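You operate a simulated robot arm through the tools that you are given. There is no shell and no other tool. Be economical: measure what you need, move in short steps, check, and stop when the job is done.

Carry out the task below with a simulated robot arm. There is one attempt and no reset: what you move stays moved.

TASK
Put the end cap from the top of the valve bench and the short pipe from the top of the valve bench in the white round tub.
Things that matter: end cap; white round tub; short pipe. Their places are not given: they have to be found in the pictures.

It is judged by the outcome, as a careful person would: the job done as asked, and still so three seconds after it is handed in. It fails if anything else is knocked over, pushed out of place, dropped, spilled or broken.

THE ROBOT
A 6-joint arm with a two-finger parallel gripper, fixed in place. Base frame: the origin is at the foot of the arm, x ahead of it, y to its left, z up; the work surface is at about z = 0. Lengths are in m, angles in rad, forces in N, time in s.
With the tool pointing down near the work surface it reaches from about 0.18 to 0.46 m from the base axis. Its first joint turns from -1.222 to 1.222 rad. Payload 1.9 kg.
Tool frame: the origin (TCP) lies between the finger pads and is the grasp point; the fingertips stand 0.023 m ahead of it; z points along the fingers, y is the line along which they close. The gripper opens to 0.094 m. The fingers are 0.038 m wide and 0.01 m thick; the gripper's body (0.054 by 0.096 m) begins 0.039 m behind the TCP.
Orientation is that of the tool frame in the base frame, as a unit quaternion [w, x, y, z]. With the fingers straight down and closing along the base's y, the tool's x points along the base's -x, its y along +y and its z along -z.

THE INTERFACE
- The arm moves only by the tool drive_tool. Its argument "increments" is a list that holds one entry, the list of rows, each a list of 7 numbers: the shift along the tool's x, y, z in units of 200 mm (1.0 is 200 mm), then the turn, a rotation vector about the tool's x, y, z in units of 60 degrees (1.0 is 60 degrees), then the finger opening in m, from 0 to 0.094. In form: [[[x, y, z, ax, ay, az, fingers], ...]]. A call has 1 to 8 rows; each row is the pose to reach, as a shift and turn from the pose commanded when the call began, along the tool's axes at that moment. A call with a number of a shift or a turn outside -1 to 1 is refused whole. A row lasts 0.2 s, in which the tool goes at most 0.05 m and 0.15 rad; a call with a longer step from one row to the next is refused whole, and so is a gripper value outside its range. A pose out of reach is approached as far as the arm can. The call stops where the force on the tool passes 40 N (or 10 N more than at its start, if that is more) or the arm is blocked; 0.2 s more then pass. The fingers move at their own pace (about 0.108 m/s each) and stop on an object; they squeeze with about 30 N. The grip force told is the motor's: it shows also when the fingers shut on nothing. Time passes only in rows, and 0.2 s behind the last, so rows that repeat a pose let the fingers close. It gives the time, the measured TCP pose, the force on the tool (base axes), the opening and the grip force at its end, in the units of the frame above (readings bear some noise), and new pictures: "pictures" is both (left out), scene, wrist or none.
- Cameras (640 x 400 px; columns grow to the right, rows downward): "scene" is fixed at [0.0475, 0.2985, 0.4339]; the picture's right is [-0.88, -0.48, 0.00], its down [-0.26, 0.47, -0.84] and it looks along [0.40, -0.74, -0.54] (base axes); focal length 221 px, centre (320, 200). "wrist" rides on the gripper at [-0.039, 0, -0.044] in the tool frame; the picture's right is [0.00, -1.00, 0.00], its down [0.97, 0.00, -0.24] and it looks along [0.24, 0.00, 0.97] (tool axes); focal length 218 px, centre (320, 200).
- locate(camera, pixels): there is no depth. For up to 12 entries [column, row, z] of the newest picture of that camera ("zoom" is the newest enlarged one), the place [x, y] in the base frame at which the ray of that pixel passes the height z, good to about 0.003 m, but the place of the scene camera against the robot may be out by one fixed shift of up to 0.012 m in any direction. No time passes.
- enlarge(camera, box): a new picture of the part [left, top, right, bottom] of that camera's present view, enlarged. No time passes.
- close_job(): hands the job in; it is judged then, once.

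Work in short steps. Measure before you move; look again where a grasp or a placing could have gone wrong, and mend it. You have 60 turns and 120 pictures in all, the two below and enlarged ones among them. Open the gripper and draw the arm clear of the work before you hand the job in, unless the task says otherwise; then end with one line.

The tools are called after "Emit:" as name(argument=value, ...) on one line, values as JSON. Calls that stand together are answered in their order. drive_tool: Moves the arm, as the interface text tells. Its arguments: {"type":"object","properties":{"increments":{"type":"array","items":{"type":"array","items":{"type":"array","items":{"type":"number"}}}},"pictures":{"type":"string","enum":["both","scene","wrist","none"]}},"required":["increments"]} The other tools are called the same way: locate (camera, pixels) gives the place at which the rays of pixels pass given heights; enlarge (camera, box) takes an enlarged picture of a part of a camera's view; close_job () hands the job in.

At the start:

```text
time_s: 0.0
tool_pos: [0.3169, 0.0206, 0.3365]
ee_rot: [0.001, -0.001, 1.0, 0.0]
wrist_force: [0.8, 0.8, 1.0]
opening: 0.0939
grip_force: 0.0
```

scene: 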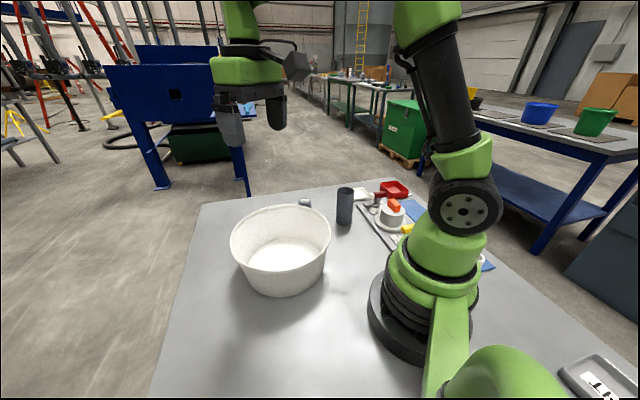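
wrist: 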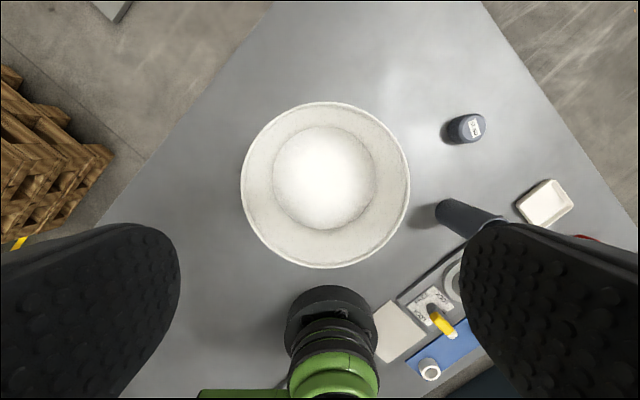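

The tub is in the centre of the wrist view; small items lie on its right. I enlarge both views to identify the end cap and the short pipe.

Emit:
enlarge(camera="scene", box=[220, 160, 500, 300])

Emit:
enlarge(camera="wrist", box=[360, 90, 620, 390])

```text
2.29 times, centred on (360, 230) of scene
```

zoom: 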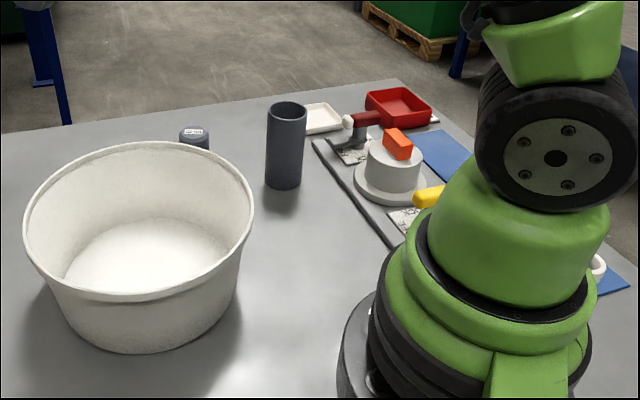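

```text
1.33 times, centred on (490, 240) of wrist
```

zoom: 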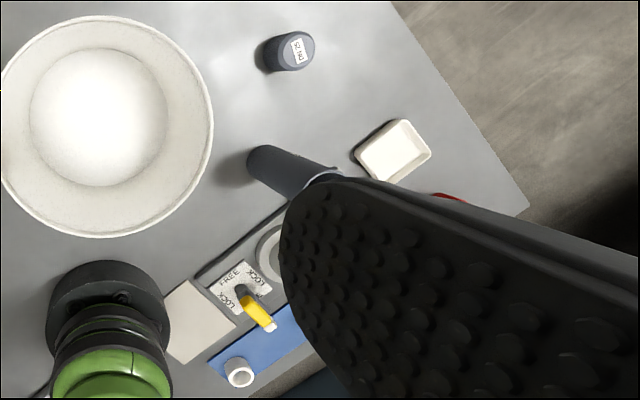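

The grey cap (label DN 25) and the upright grey tube are the targets. I measure their places from both cameras.

Emit:
locate(camera="wrist", pixels=[[470, 128, 0.03], [448, 132, 0.0], [437, 209, 0.0], [241, 185, 0.13], [410, 185, 0.13], [325, 102, 0.13], [325, 268, 0.13], [325, 178, 0.0]])

Emit:
locate(camera="scene", pixels=[[344, 222, 0.0], [345, 191, 0.06], [345, 191, 0.08], [345, 191, 0.1], [305, 202, 0.03], [280, 215, 0.08], [285, 290, 0.0], [336, 219, 0.0], [352, 222, 0.0]])

```text
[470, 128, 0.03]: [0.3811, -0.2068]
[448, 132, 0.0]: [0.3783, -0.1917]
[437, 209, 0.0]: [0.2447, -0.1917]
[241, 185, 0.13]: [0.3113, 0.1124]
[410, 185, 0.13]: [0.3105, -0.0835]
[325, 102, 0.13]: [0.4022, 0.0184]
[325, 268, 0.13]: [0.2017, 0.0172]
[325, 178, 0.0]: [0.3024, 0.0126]
```

```text
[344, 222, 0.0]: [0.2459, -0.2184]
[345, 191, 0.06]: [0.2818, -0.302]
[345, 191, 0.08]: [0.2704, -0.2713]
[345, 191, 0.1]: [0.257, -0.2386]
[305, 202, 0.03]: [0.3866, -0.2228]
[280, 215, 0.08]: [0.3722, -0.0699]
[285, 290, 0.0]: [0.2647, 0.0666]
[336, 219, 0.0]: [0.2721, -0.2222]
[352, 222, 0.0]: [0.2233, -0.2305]
```

Pipe near (0.25, -0.21), cap near (0.38, -0.21). I move high across to look down on them.

Emit:
drive_tool(increments=[[[-0.03, -0.2, 0, 0, 0, 0, 0.094], [-0.06, -0.4, 0, 0, 0, 0, 0.094], [-0.09, -0.6, 0.0, 0, 0, 0, 0.094], [-0.12, -0.8, 0.05, 0, 0, 0, 0.094], [-0.15, -1.0, 0.1, 0, 0, 0, 0.094], [-0.15, -1.0, 0.1, 0, 0, 0, 0.094]]])

```text
time_s: 1.4
tool_pos: [0.3435, -0.1795, 0.3152]
ee_rot: [0.001, -0.001, 1.0, 0.0]
wrist_force: [0.0, -0.2, 0.4]
opening: 0.0939
grip_force: 0.1
```

scene: 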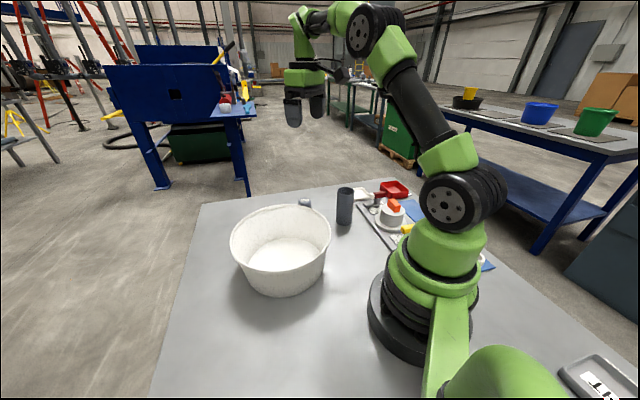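
wrist: 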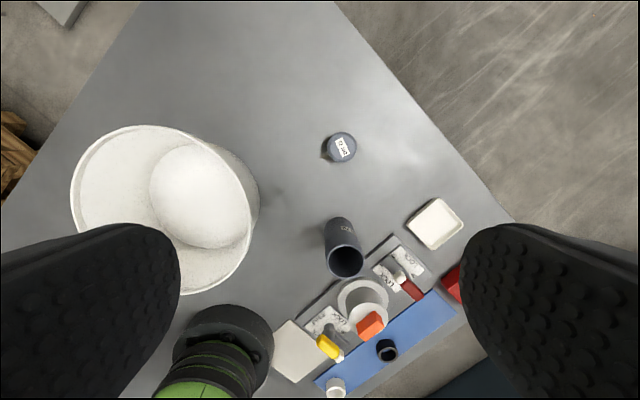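

I enlarge the region to check the other small items and measure cap and pipe.

Emit:
enlarge(camera="wrist", box=[260, 120, 480, 400])

Emit:
locate(camera="wrist", pixels=[[341, 147, 0.04], [326, 147, 0.04], [357, 147, 0.04], [333, 148, 0.0], [345, 262, 0.1], [327, 262, 0.1], [364, 262, 0.1], [338, 226, 0.0], [345, 262, 0.09], [345, 262, 0.08]])

```text
1.43 times, centred on (370, 260) of wrist
```

zoom: 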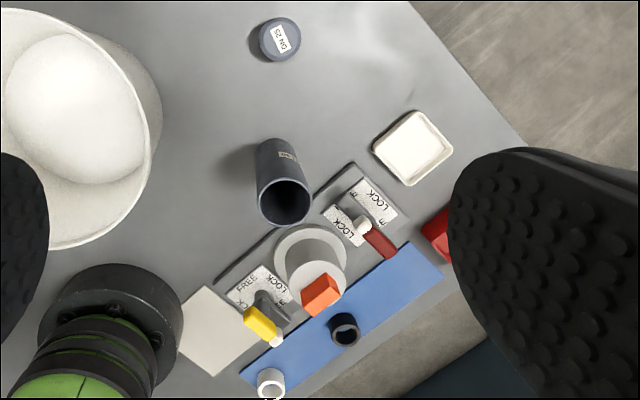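

```text
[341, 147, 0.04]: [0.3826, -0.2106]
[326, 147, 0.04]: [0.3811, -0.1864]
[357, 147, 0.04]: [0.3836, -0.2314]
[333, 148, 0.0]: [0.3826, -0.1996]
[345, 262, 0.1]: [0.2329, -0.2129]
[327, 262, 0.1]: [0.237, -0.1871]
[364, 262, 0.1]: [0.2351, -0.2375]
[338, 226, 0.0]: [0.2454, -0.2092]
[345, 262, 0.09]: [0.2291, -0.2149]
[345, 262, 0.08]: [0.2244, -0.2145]
```

Cap at about (0.382, -0.210), pipe at about (0.238, -0.211), each about 0.04 wide. I go over the cap and down to z≈0.12 for a closer look.

Emit:
drive_tool(increments=[[[-0.08, -0.07, 0.2, 0, 0, 0, 0.094], [-0.195, -0.15, 0.38, 0, 0, 0, 0.094], [-0.195, -0.15, 0.6, 0, 0, 0, 0.094], [-0.195, -0.15, 0.8, 0, 0, 0, 0.094], [-0.195, -0.15, 0.97, 0, 0, 0, 0.08], [-0.195, -0.15, 0.97, 0, 0, 0, 0.08]]], pictures="both")

```text
time_s: 2.8
tool_pos: [0.3858, -0.2104, 0.1213]
ee_rot: [0.001, 0.0, 1.0, 0.0]
wrist_force: [-0.6, 0.0, -1.1]
opening: 0.08
grip_force: 0.2
```

scene: 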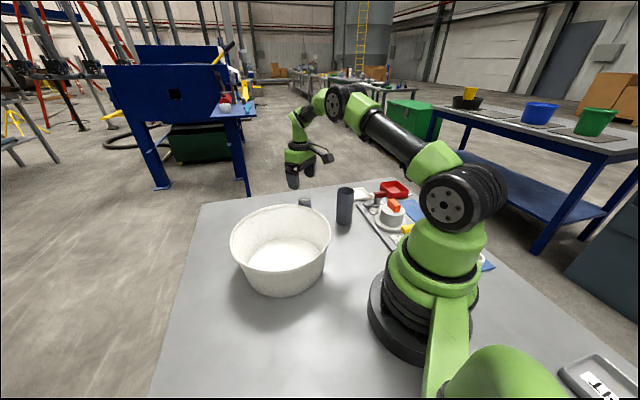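
wrist: 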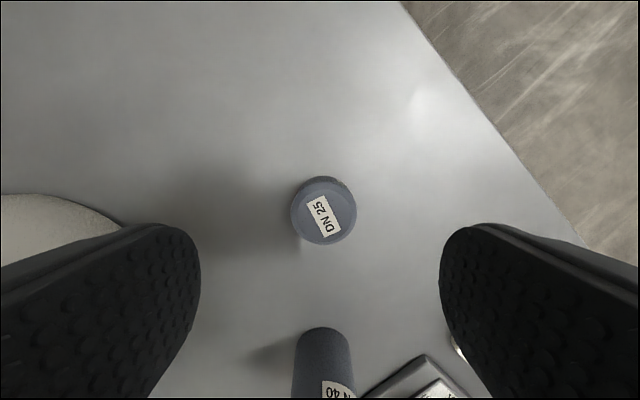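

The cap is at wrist (323, 210), centred between the fingers. I locate it and judge its height.

Emit:
locate(camera="wrist", pixels=[[323, 212, 0.035], [290, 212, 0.035], [357, 212, 0.035], [323, 212, 0.025], [323, 179, 0.0], [323, 245, 0.035], [323, 328, 0.0]])

Emit:
locate(camera="scene", pixels=[[305, 201, 0.04], [305, 201, 0.035], [305, 201, 0.03], [305, 201, 0.025]])

```text
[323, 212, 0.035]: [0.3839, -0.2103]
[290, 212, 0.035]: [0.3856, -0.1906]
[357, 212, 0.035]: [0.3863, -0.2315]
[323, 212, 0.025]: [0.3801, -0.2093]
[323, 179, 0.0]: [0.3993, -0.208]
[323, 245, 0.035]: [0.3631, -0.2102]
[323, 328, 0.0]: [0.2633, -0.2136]
```

```text
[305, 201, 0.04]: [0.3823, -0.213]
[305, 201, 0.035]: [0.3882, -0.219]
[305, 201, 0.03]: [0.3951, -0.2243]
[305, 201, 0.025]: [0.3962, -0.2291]
```

Cap centre (0.384, -0.210). I go down to TCP z≈0.03 and close.

Emit:
drive_tool(increments=[[[0.01, 0, 0.2, 0, 0, 0, 0.08], [0.01, 0, 0.35, 0, 0, 0, 0.08], [0.01, 0, 0.456, 0, 0, 0, 0.08], [0.01, 0, 0.456, 0, 0, 0, 0.08], [0.01, 0, 0.456, 0, 0, 0, 0.03], [0.01, 0, 0.456, 0, 0, 0, 0.025], [0.01, 0, 0.456, 0, 0, 0, 0.02]]])

```text
time_s: 4.4
tool_pos: [0.3838, -0.2095, 0.0322]
ee_rot: [0.0, 0.0, 1.0, 0.0]
wrist_force: [-0.1, 0.2, 0.5]
opening: 0.0423
grip_force: 29.9
```

scene: 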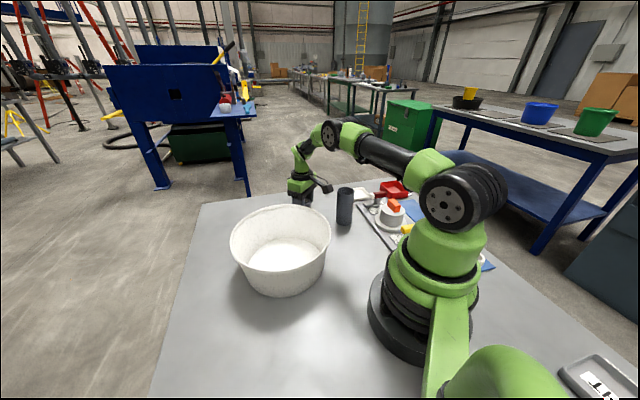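
wrist: 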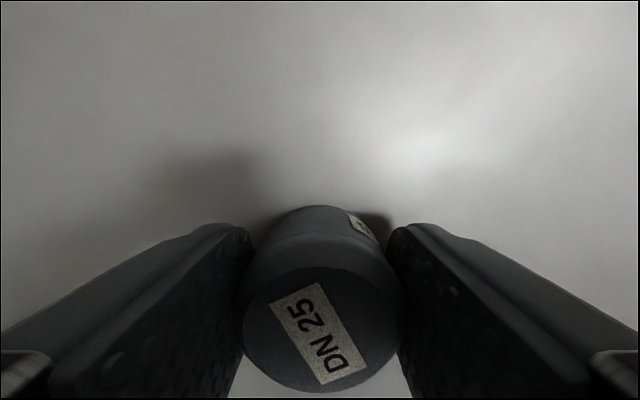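

The cap is held (opening 0.042, 30 N). I lift it straight up to z≈0.22.

Emit:
drive_tool(increments=[[[0, 0, -0.2, 0, 0, 0, 0.02], [0, 0, -0.4, 0, 0, 0, 0.02], [0, 0, -0.6, 0, 0, 0, 0.02], [0, 0, -0.8, 0, 0, 0, 0.02], [0, 0, -0.95, 0, 0, 0, 0.02], [0, 0, -0.95, 0, 0, 0, 0.02]]])

```text
time_s: 5.8
tool_pos: [0.3829, -0.2091, 0.2219]
ee_rot: [0.001, 0.0, 1.0, 0.0]
wrist_force: [0.1, -0.1, -1.8]
opening: 0.0423
grip_force: 29.5
```

scene: 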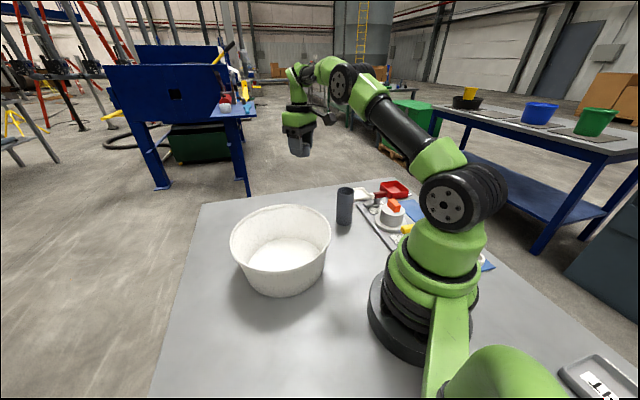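
wrist: 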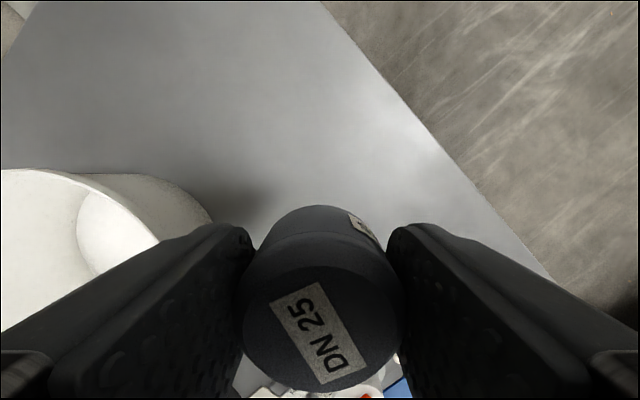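

I carry the cap across toward the tub at this height.

Emit:
drive_tool(increments=[[[0.06, 0.2, 0, 0, 0, 0, 0.02], [0.12, 0.4, 0, 0, 0, 0, 0.02], [0.18, 0.6, 0, 0, 0, 0, 0.02], [0.24, 0.8, 0, 0, 0, 0, 0.02], [0.315, 1.0, 0, 0, 0, 0, 0.02], [0.315, 1.0, 0, 0, 0, 0, 0.02]]])

```text
time_s: 7.2
tool_pos: [0.3208, -0.0105, 0.2218]
ee_rot: [0.001, 0.0, 1.0, 0.0]
wrist_force: [0.6, 0.3, -0.2]
opening: 0.0423
grip_force: 30.0
```

scene: 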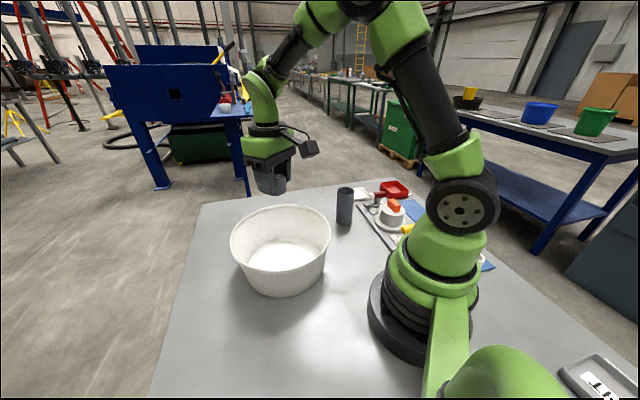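
wrist: 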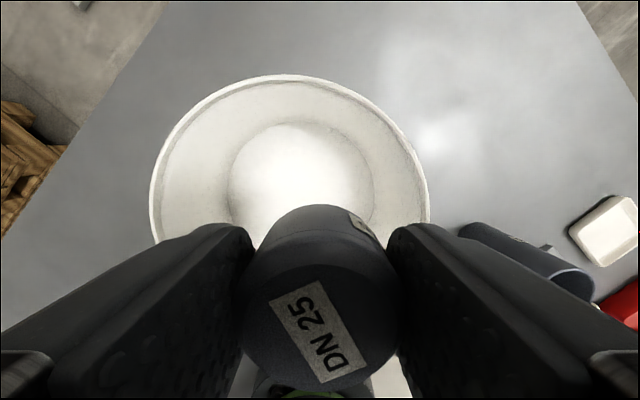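

I measure the tub's rim and floor from this nearer view.

Emit:
locate(camera="wrist", pixels=[[150, 215, 0.1], [430, 215, 0.1], [290, 75, 0.1], [228, 185, 0.005], [374, 185, 0.005], [300, 120, 0.005], [150, 215, 0.09], [430, 215, 0.09], [290, 75, 0.09]])

```text
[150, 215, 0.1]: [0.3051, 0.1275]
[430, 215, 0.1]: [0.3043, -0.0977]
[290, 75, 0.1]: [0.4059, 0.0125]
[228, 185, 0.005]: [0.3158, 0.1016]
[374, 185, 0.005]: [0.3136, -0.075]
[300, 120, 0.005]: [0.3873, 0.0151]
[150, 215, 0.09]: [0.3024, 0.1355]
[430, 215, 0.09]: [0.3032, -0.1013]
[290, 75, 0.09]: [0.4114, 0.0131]
```

Tub centre (0.300, 0.014), inner floor radius about 0.085. I lower the cap to near the tub floor, slightly ahead of centre.

Emit:
drive_tool(increments=[[[-0.02, 0.125, 0, 0, 0, 0, 0.02], [-0.02, 0.125, 0.2, 0, 0, 0, 0.02], [-0.02, 0.125, 0.4, 0, 0, 0, 0.02], [-0.02, 0.125, 0.6, 0, 0, 0, 0.02], [-0.02, 0.125, 0.75, 0, 0, 0, 0.02], [-0.02, 0.125, 0.85, 0, 0, 0, 0.02], [-0.02, 0.125, 0.9, 0, 0, 0, 0.02], [-0.02, 0.125, 0.9, 0, 0, 0, 0.02]]])

```text
time_s: 9.0
tool_pos: [0.3254, 0.0154, 0.0413]
ee_rot: [0.001, -0.001, 1.0, 0.0]
wrist_force: [0.5, 0.0, -0.8]
opening: 0.0421
grip_force: 30.3
```

scene: 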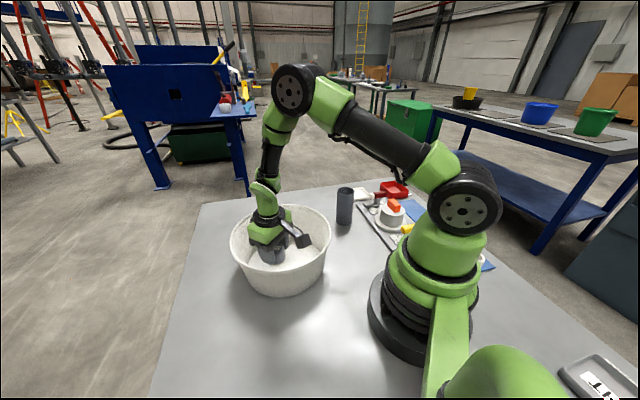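
wrist: 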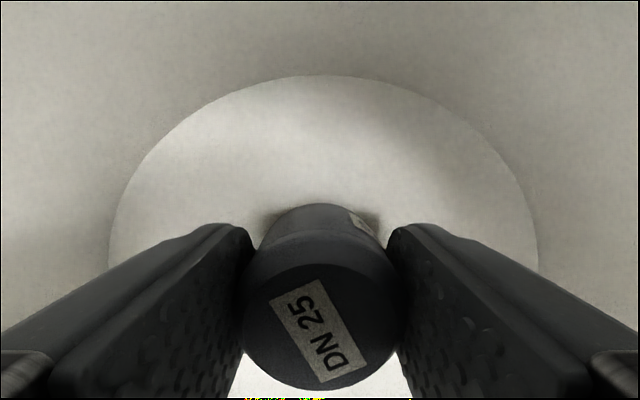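

No contact yet; I lower 4 mm more, release, and rise.

Emit:
drive_tool(increments=[[[0, 0, 0.02, 0, 0, 0, 0.02], [0, 0, 0.02, 0, 0, 0, 0.02], [0, 0, 0.02, 0, 0, 0, 0.065], [0, 0, 0.02, 0, 0, 0, 0.065], [0, 0, -0.15, 0, 0, 0, 0.065], [0, 0, -0.35, 0, 0, 0, 0.065], [0, 0, -0.58, 0, 0, 0, 0.065], [0, 0, -0.8, 0, 0, 0, 0.065]]])

```text
time_s: 10.8
tool_pos: [0.3239, 0.0172, 0.2014]
ee_rot: [0.002, 0.0, 1.0, 0.0]
wrist_force: [-0.3, 0.1, 0.8]
opening: 0.0649
grip_force: 0.0
```

scene: 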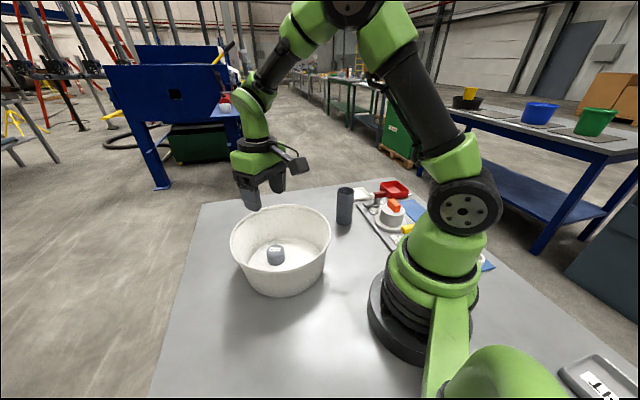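
wrist: 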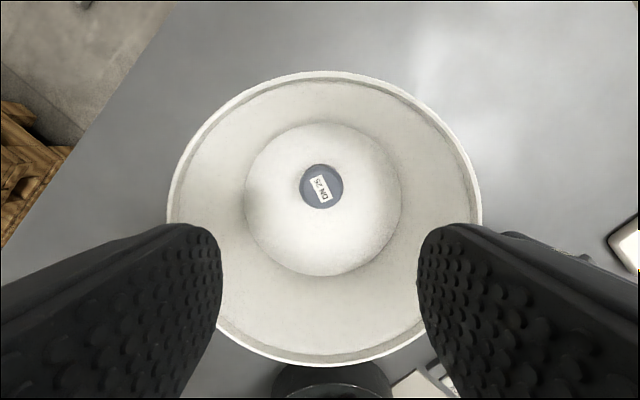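

The cap stands on the tub floor. Now I rise and move toward the pipe.

Emit:
drive_tool(increments=[[[0, 0, -0.2, 0, 0, 0, 0.094], [0, 0, -0.38, 0, 0, 0, 0.094], [0.08, -0.2, -0.38, 0, 0, 0, 0.094], [0.16, -0.4, -0.38, 0, 0, 0, 0.094], [0.24, -0.6, -0.38, 0, 0, 0, 0.094], [0.32, -0.8, -0.38, 0, 0, 0, 0.094], [0.4, -1.0, -0.38, 0, 0, 0, 0.094], [0.4, -1.0, -0.38, 0, 0, 0, 0.094]]])

```text
time_s: 12.6
tool_pos: [0.2481, -0.1848, 0.2774]
ee_rot: [0.0, -0.001, 1.0, 0.0]
wrist_force: [0.2, -0.4, -0.3]
opening: 0.0941
grip_force: 0.1
```

scene: 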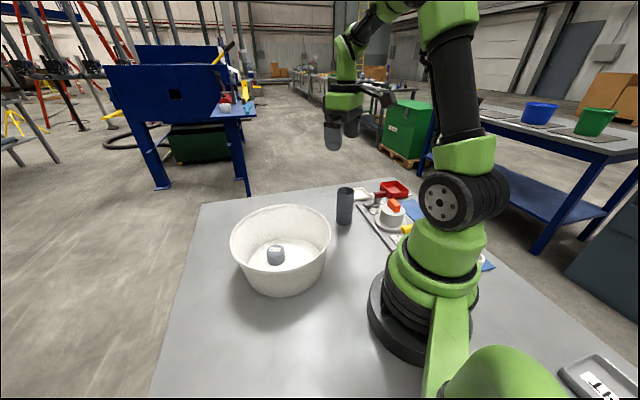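
wrist: 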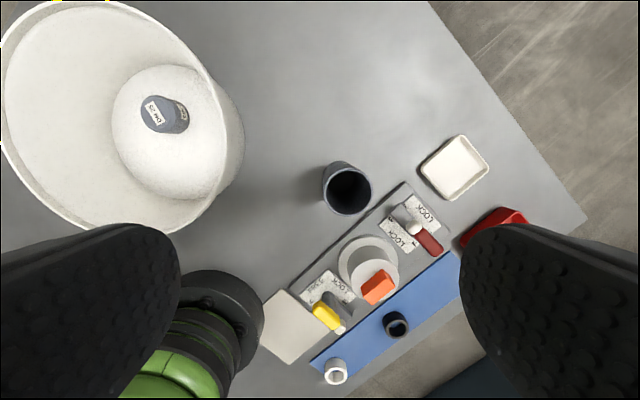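

Pipe top rim centre at wrist (347, 189). I locate it at several heights, with lever and valve tops too.

Emit:
locate(camera="wrist", pixels=[[347, 189, 0.12], [347, 189, 0.1], [347, 189, 0.08], [322, 189, 0.1], [371, 189, 0.1], [324, 180, 0.0], [340, 162, 0.0], [412, 228, 0.03], [376, 285, 0.07]])

Emit:
enlarge(camera="wrist", box=[280, 130, 440, 230])

```text
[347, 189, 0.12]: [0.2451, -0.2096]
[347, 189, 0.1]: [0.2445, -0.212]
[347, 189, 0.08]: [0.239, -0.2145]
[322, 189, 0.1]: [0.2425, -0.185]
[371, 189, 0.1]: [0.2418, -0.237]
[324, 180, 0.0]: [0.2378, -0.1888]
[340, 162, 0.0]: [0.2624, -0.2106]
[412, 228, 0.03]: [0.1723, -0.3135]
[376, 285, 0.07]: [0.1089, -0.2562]
```

```text
4.00 times, centred on (360, 180) of wrist
```

zoom: 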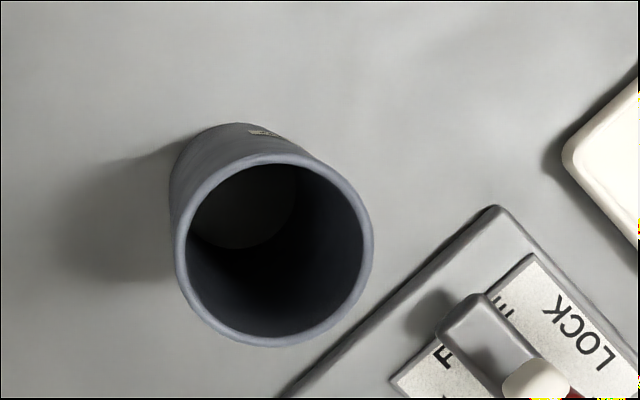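

Pipe centre ≈(0.243, -0.212), about 0.05 wide and 0.1 tall; neighbours are clear at grasp height. I go above it to z≈0.15 and check.

Emit:
drive_tool(increments=[[[0.025, -0.135, 0, 0, 0, 0, 0.08], [0.025, -0.135, 0.2, 0, 0, 0, 0.08], [0.025, -0.135, 0.4, 0, 0, 0, 0.08], [0.025, -0.135, 0.62, 0, 0, 0, 0.08], [0.025, -0.135, 0.62, 0, 0, 0, 0.08]]])

```text
time_s: 13.8
tool_pos: [0.2395, -0.2104, 0.1521]
ee_rot: [0.001, -0.001, 1.0, 0.0]
wrist_force: [-0.1, 0.4, -0.9]
opening: 0.0799
grip_force: 0.2
```

scene: 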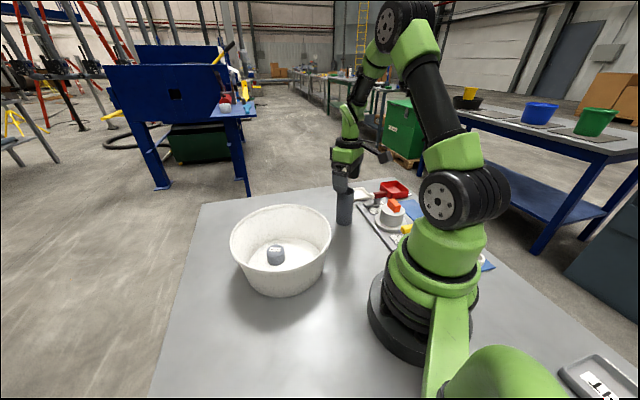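
wrist: 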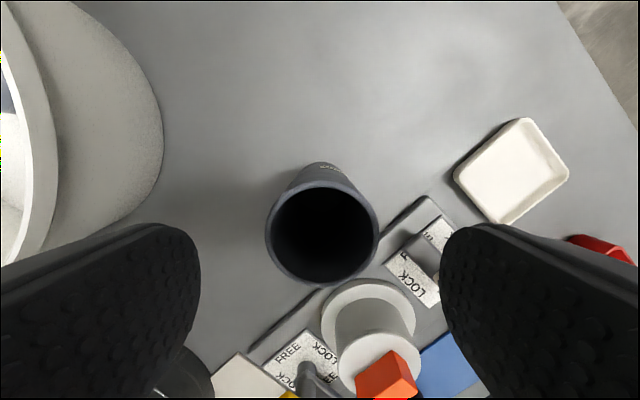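

Emit:
locate(camera="wrist", pixels=[[321, 232, 0.1], [321, 232, 0.095], [265, 232, 0.1], [378, 232, 0.1], [321, 180, 0.1], [321, 286, 0.1]])

```text
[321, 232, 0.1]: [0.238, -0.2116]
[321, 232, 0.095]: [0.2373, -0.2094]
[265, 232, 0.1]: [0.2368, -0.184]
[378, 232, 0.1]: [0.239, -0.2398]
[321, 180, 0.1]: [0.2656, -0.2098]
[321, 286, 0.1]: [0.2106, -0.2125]
```

Centred on the pipe. I descend to z≈0.08 and close.

Emit:
drive_tool(increments=[[[0.005, -0.005, 0.18, 0, 0, 0, 0.08], [0.005, -0.005, 0.36, 0, 0, 0, 0.08], [0.005, -0.005, 0.36, 0, 0, 0, 0.08], [0.005, -0.005, 0.36, 0, 0, 0, 0.04], [0.005, -0.005, 0.36, 0, 0, 0, 0.03], [0.005, -0.005, 0.36, 0, 0, 0, 0.03]]])

```text
time_s: 15.2
tool_pos: [0.2397, -0.2119, 0.0806]
ee_rot: [0.0, -0.001, 1.0, 0.0]
wrist_force: [1.0, 0.6, -0.8]
opening: 0.0487
grip_force: 29.6
```

scene: 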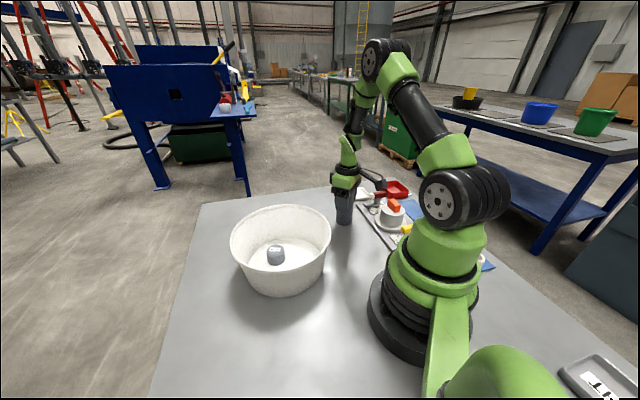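
wrist: 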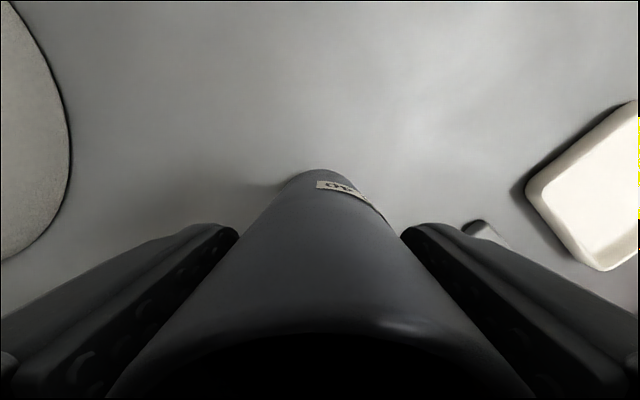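

Pipe held (0.049, 30 N). I lift straight up 0.18 m.

Emit:
drive_tool(increments=[[[0, 0, -0.1, 0, 0, 0, 0.03], [0, 0, -0.3, 0, 0, 0, 0.03], [0, 0, -0.5, 0, 0, 0, 0.03], [0, 0, -0.7, 0, 0, 0, 0.03], [0, 0, -0.9, 0, 0, 0, 0.03], [0, 0, -0.9, 0, 0, 0, 0.03]]], pictures="scene")

```text
time_s: 16.6
tool_pos: [0.2387, -0.2126, 0.2618]
ee_rot: [0.0, -0.002, 1.0, 0.0]
wrist_force: [-0.2, 0.4, -1.0]
opening: 0.0488
grip_force: 30.2
```

scene: 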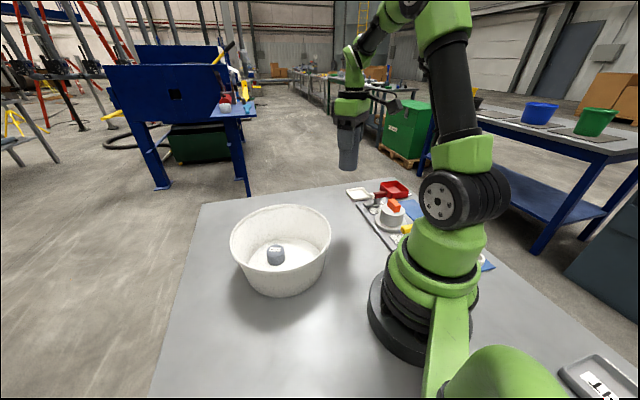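

Carry across to the tub.

Emit:
drive_tool(increments=[[[-0.02, 0.1, 0, 0, 0, 0, 0.03], [-0.05, 0.3, 0, 0, 0, 0, 0.03], [-0.08, 0.5, 0, 0, 0, 0, 0.03], [-0.11, 0.7, 0, 0, 0, 0, 0.03], [-0.13, 0.9, 0, 0, 0, 0, 0.03], [-0.13, 1.0, 0, 0, 0, 0, 0.03], [-0.13, 1.0, 0, 0, 0, 0, 0.03]]])

```text
time_s: 18.2
tool_pos: [0.2643, -0.0119, 0.2621]
ee_rot: [0.0, -0.001, 1.0, -0.001]
wrist_force: [0.6, -0.2, -0.2]
opening: 0.049
grip_force: 30.3
```

scene: 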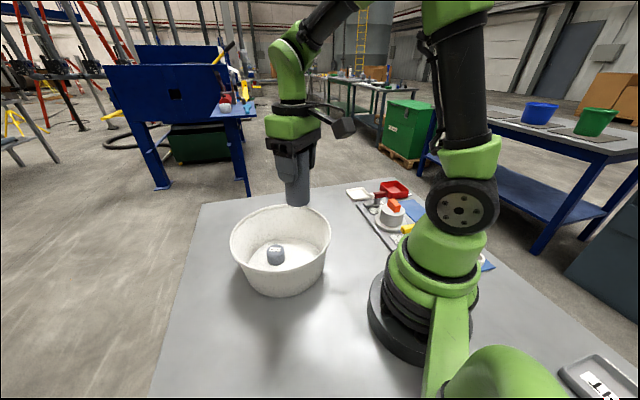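
wrist: 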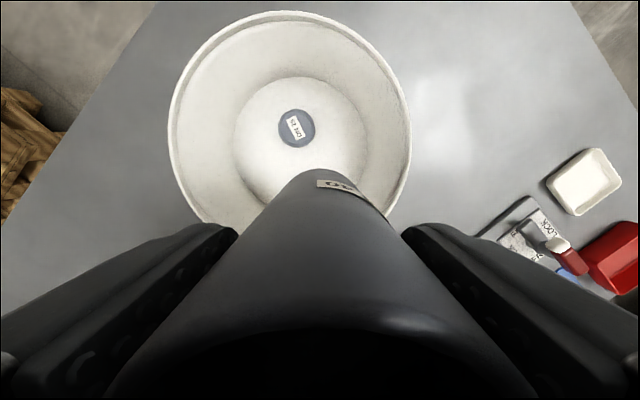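

I align (y+0.027) and lower the pipe into the tub to z≈0.097.

Emit:
drive_tool(increments=[[[0, 0.135, 0, 0, 0, 0, 0.03], [0, 0.135, 0, 0, 0, 0, 0.03], [0, 0.135, 0.2, 0, 0, 0, 0.03], [0, 0.135, 0.4, 0, 0, 0, 0.03], [0, 0.135, 0.6, 0, 0, 0, 0.03], [0, 0.135, 0.75, 0, 0, 0, 0.03], [0, 0.135, 0.825, 0, 0, 0, 0.03], [0, 0.135, 0.825, 0, 0, 0, 0.03]]])

```text
time_s: 20.0
tool_pos: [0.2636, 0.0151, 0.0953]
ee_rot: [0.001, -0.001, 1.0, 0.0]
wrist_force: [0.1, 0.2, -1.2]
opening: 0.0487
grip_force: 29.8
```

scene: 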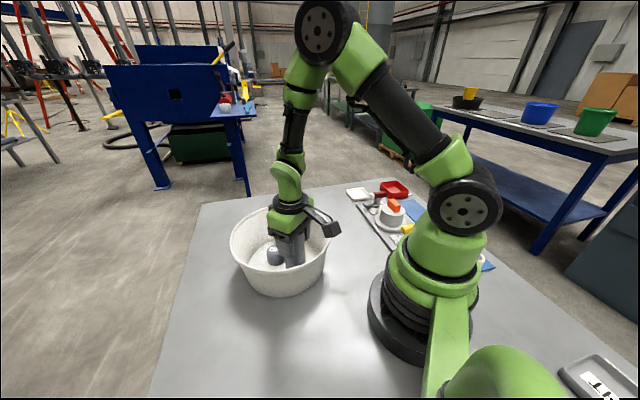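
wrist: 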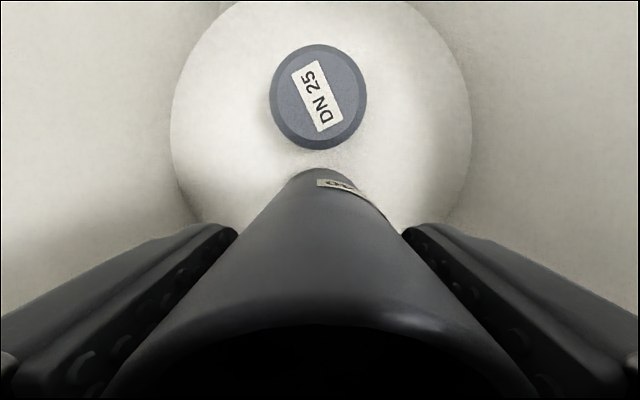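

No contact yet and the cap is clear. I lower slowly by 5 mm and check force.

Emit:
drive_tool(increments=[[[0, 0, 0.01, 0, 0, 0, 0.03], [0, 0, 0.02, 0, 0, 0, 0.03], [0, 0, 0.025, 0, 0, 0, 0.03], [0, 0, 0.025, 0, 0, 0, 0.03]]], pictures="none")

```text
time_s: 21.0
tool_pos: [0.2642, 0.0149, 0.0911]
ee_rot: [0.001, -0.001, 1.0, 0.0]
wrist_force: [-0.2, -0.4, -0.8]
opening: 0.0488
grip_force: 29.9
```

Emit:
drive_tool(increments=[[[0, 0, 0.01, 0, 0, 0, 0.03], [0, 0, 0.02, 0, 0, 0, 0.03], [0, 0, 0.02, 0, 0, 0, 0.03]]], pictures="wrist")

```text
time_s: 21.8
tool_pos: [0.2632, 0.0156, 0.0871]
ee_rot: [0.001, -0.001, 1.0, 0.0]
wrist_force: [0.3, -0.2, -0.6]
opening: 0.0487
grip_force: 29.4
```

wrist: 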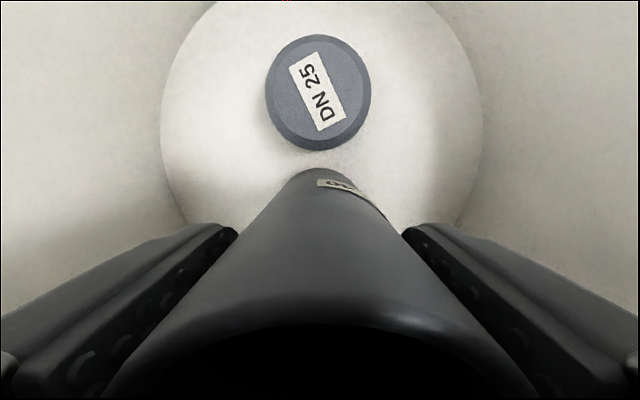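

Still free; 2–3 mm more remain. Lower again and check.

Emit:
drive_tool(increments=[[[0, 0, 0.007, 0, 0, 0, 0.03], [0, 0, 0.014, 0, 0, 0, 0.03], [0, 0, 0.014, 0, 0, 0, 0.03]]], pictures="none")

```text
time_s: 22.6
tool_pos: [0.265, 0.0157, 0.0848]
ee_rot: [0.001, -0.001, 1.0, 0.0]
wrist_force: [-0.8, 3.2, 19.1]
opening: 0.0484
grip_force: 30.1
```

Contact with the tub floor (19 N). I ease up slightly, open to 0.07 and rise straight.

Emit:
drive_tool(increments=[[[0, 0, -0.008, 0, 0, 0, 0.03], [0, 0, -0.008, 0, 0, 0, 0.07], [0, 0, -0.008, 0, 0, 0, 0.07], [0, 0, -0.1, 0, 0, 0, 0.07], [0, 0, -0.3, 0, 0, 0, 0.07], [0, 0, -0.5, 0, 0, 0, 0.07], [0, 0, -0.7, 0, 0, 0, 0.07], [0, 0, -0.9, 0, 0, 0, 0.07]]])

```text
time_s: 24.4
tool_pos: [0.2633, 0.0141, 0.2652]
ee_rot: [0.001, -0.002, 1.0, 0.0]
wrist_force: [-0.1, -0.2, 0.1]
opening: 0.0699
grip_force: 0.1
```

scene: 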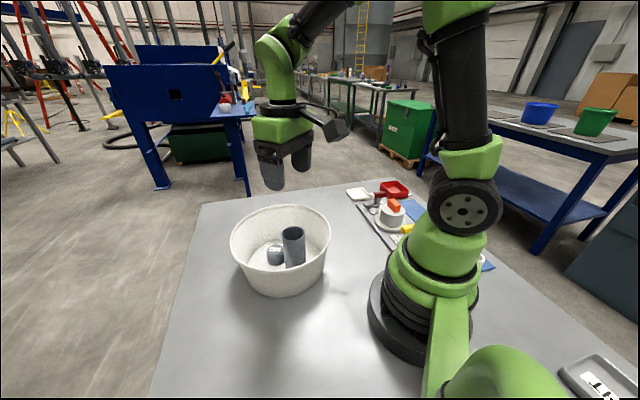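
wrist: 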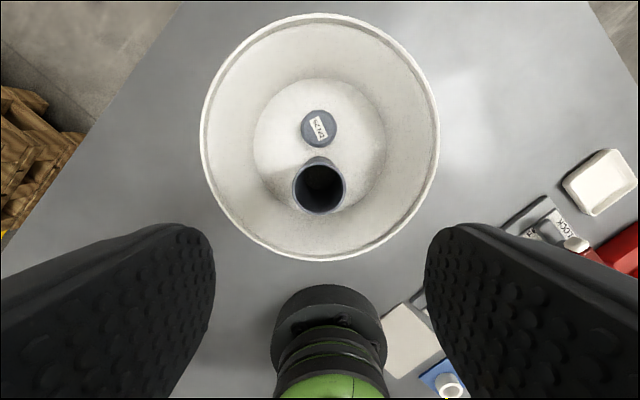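

Both parts stand in the tub, and the gripper is open and clear. Everything else is in place, so I hand in.

Emit:
close_job()

```text
The job is handed in.
```

The end cap and the short pipe are both standing upright in the white round tub; nothing else on the bench was moved, and the gripper is open and clear.
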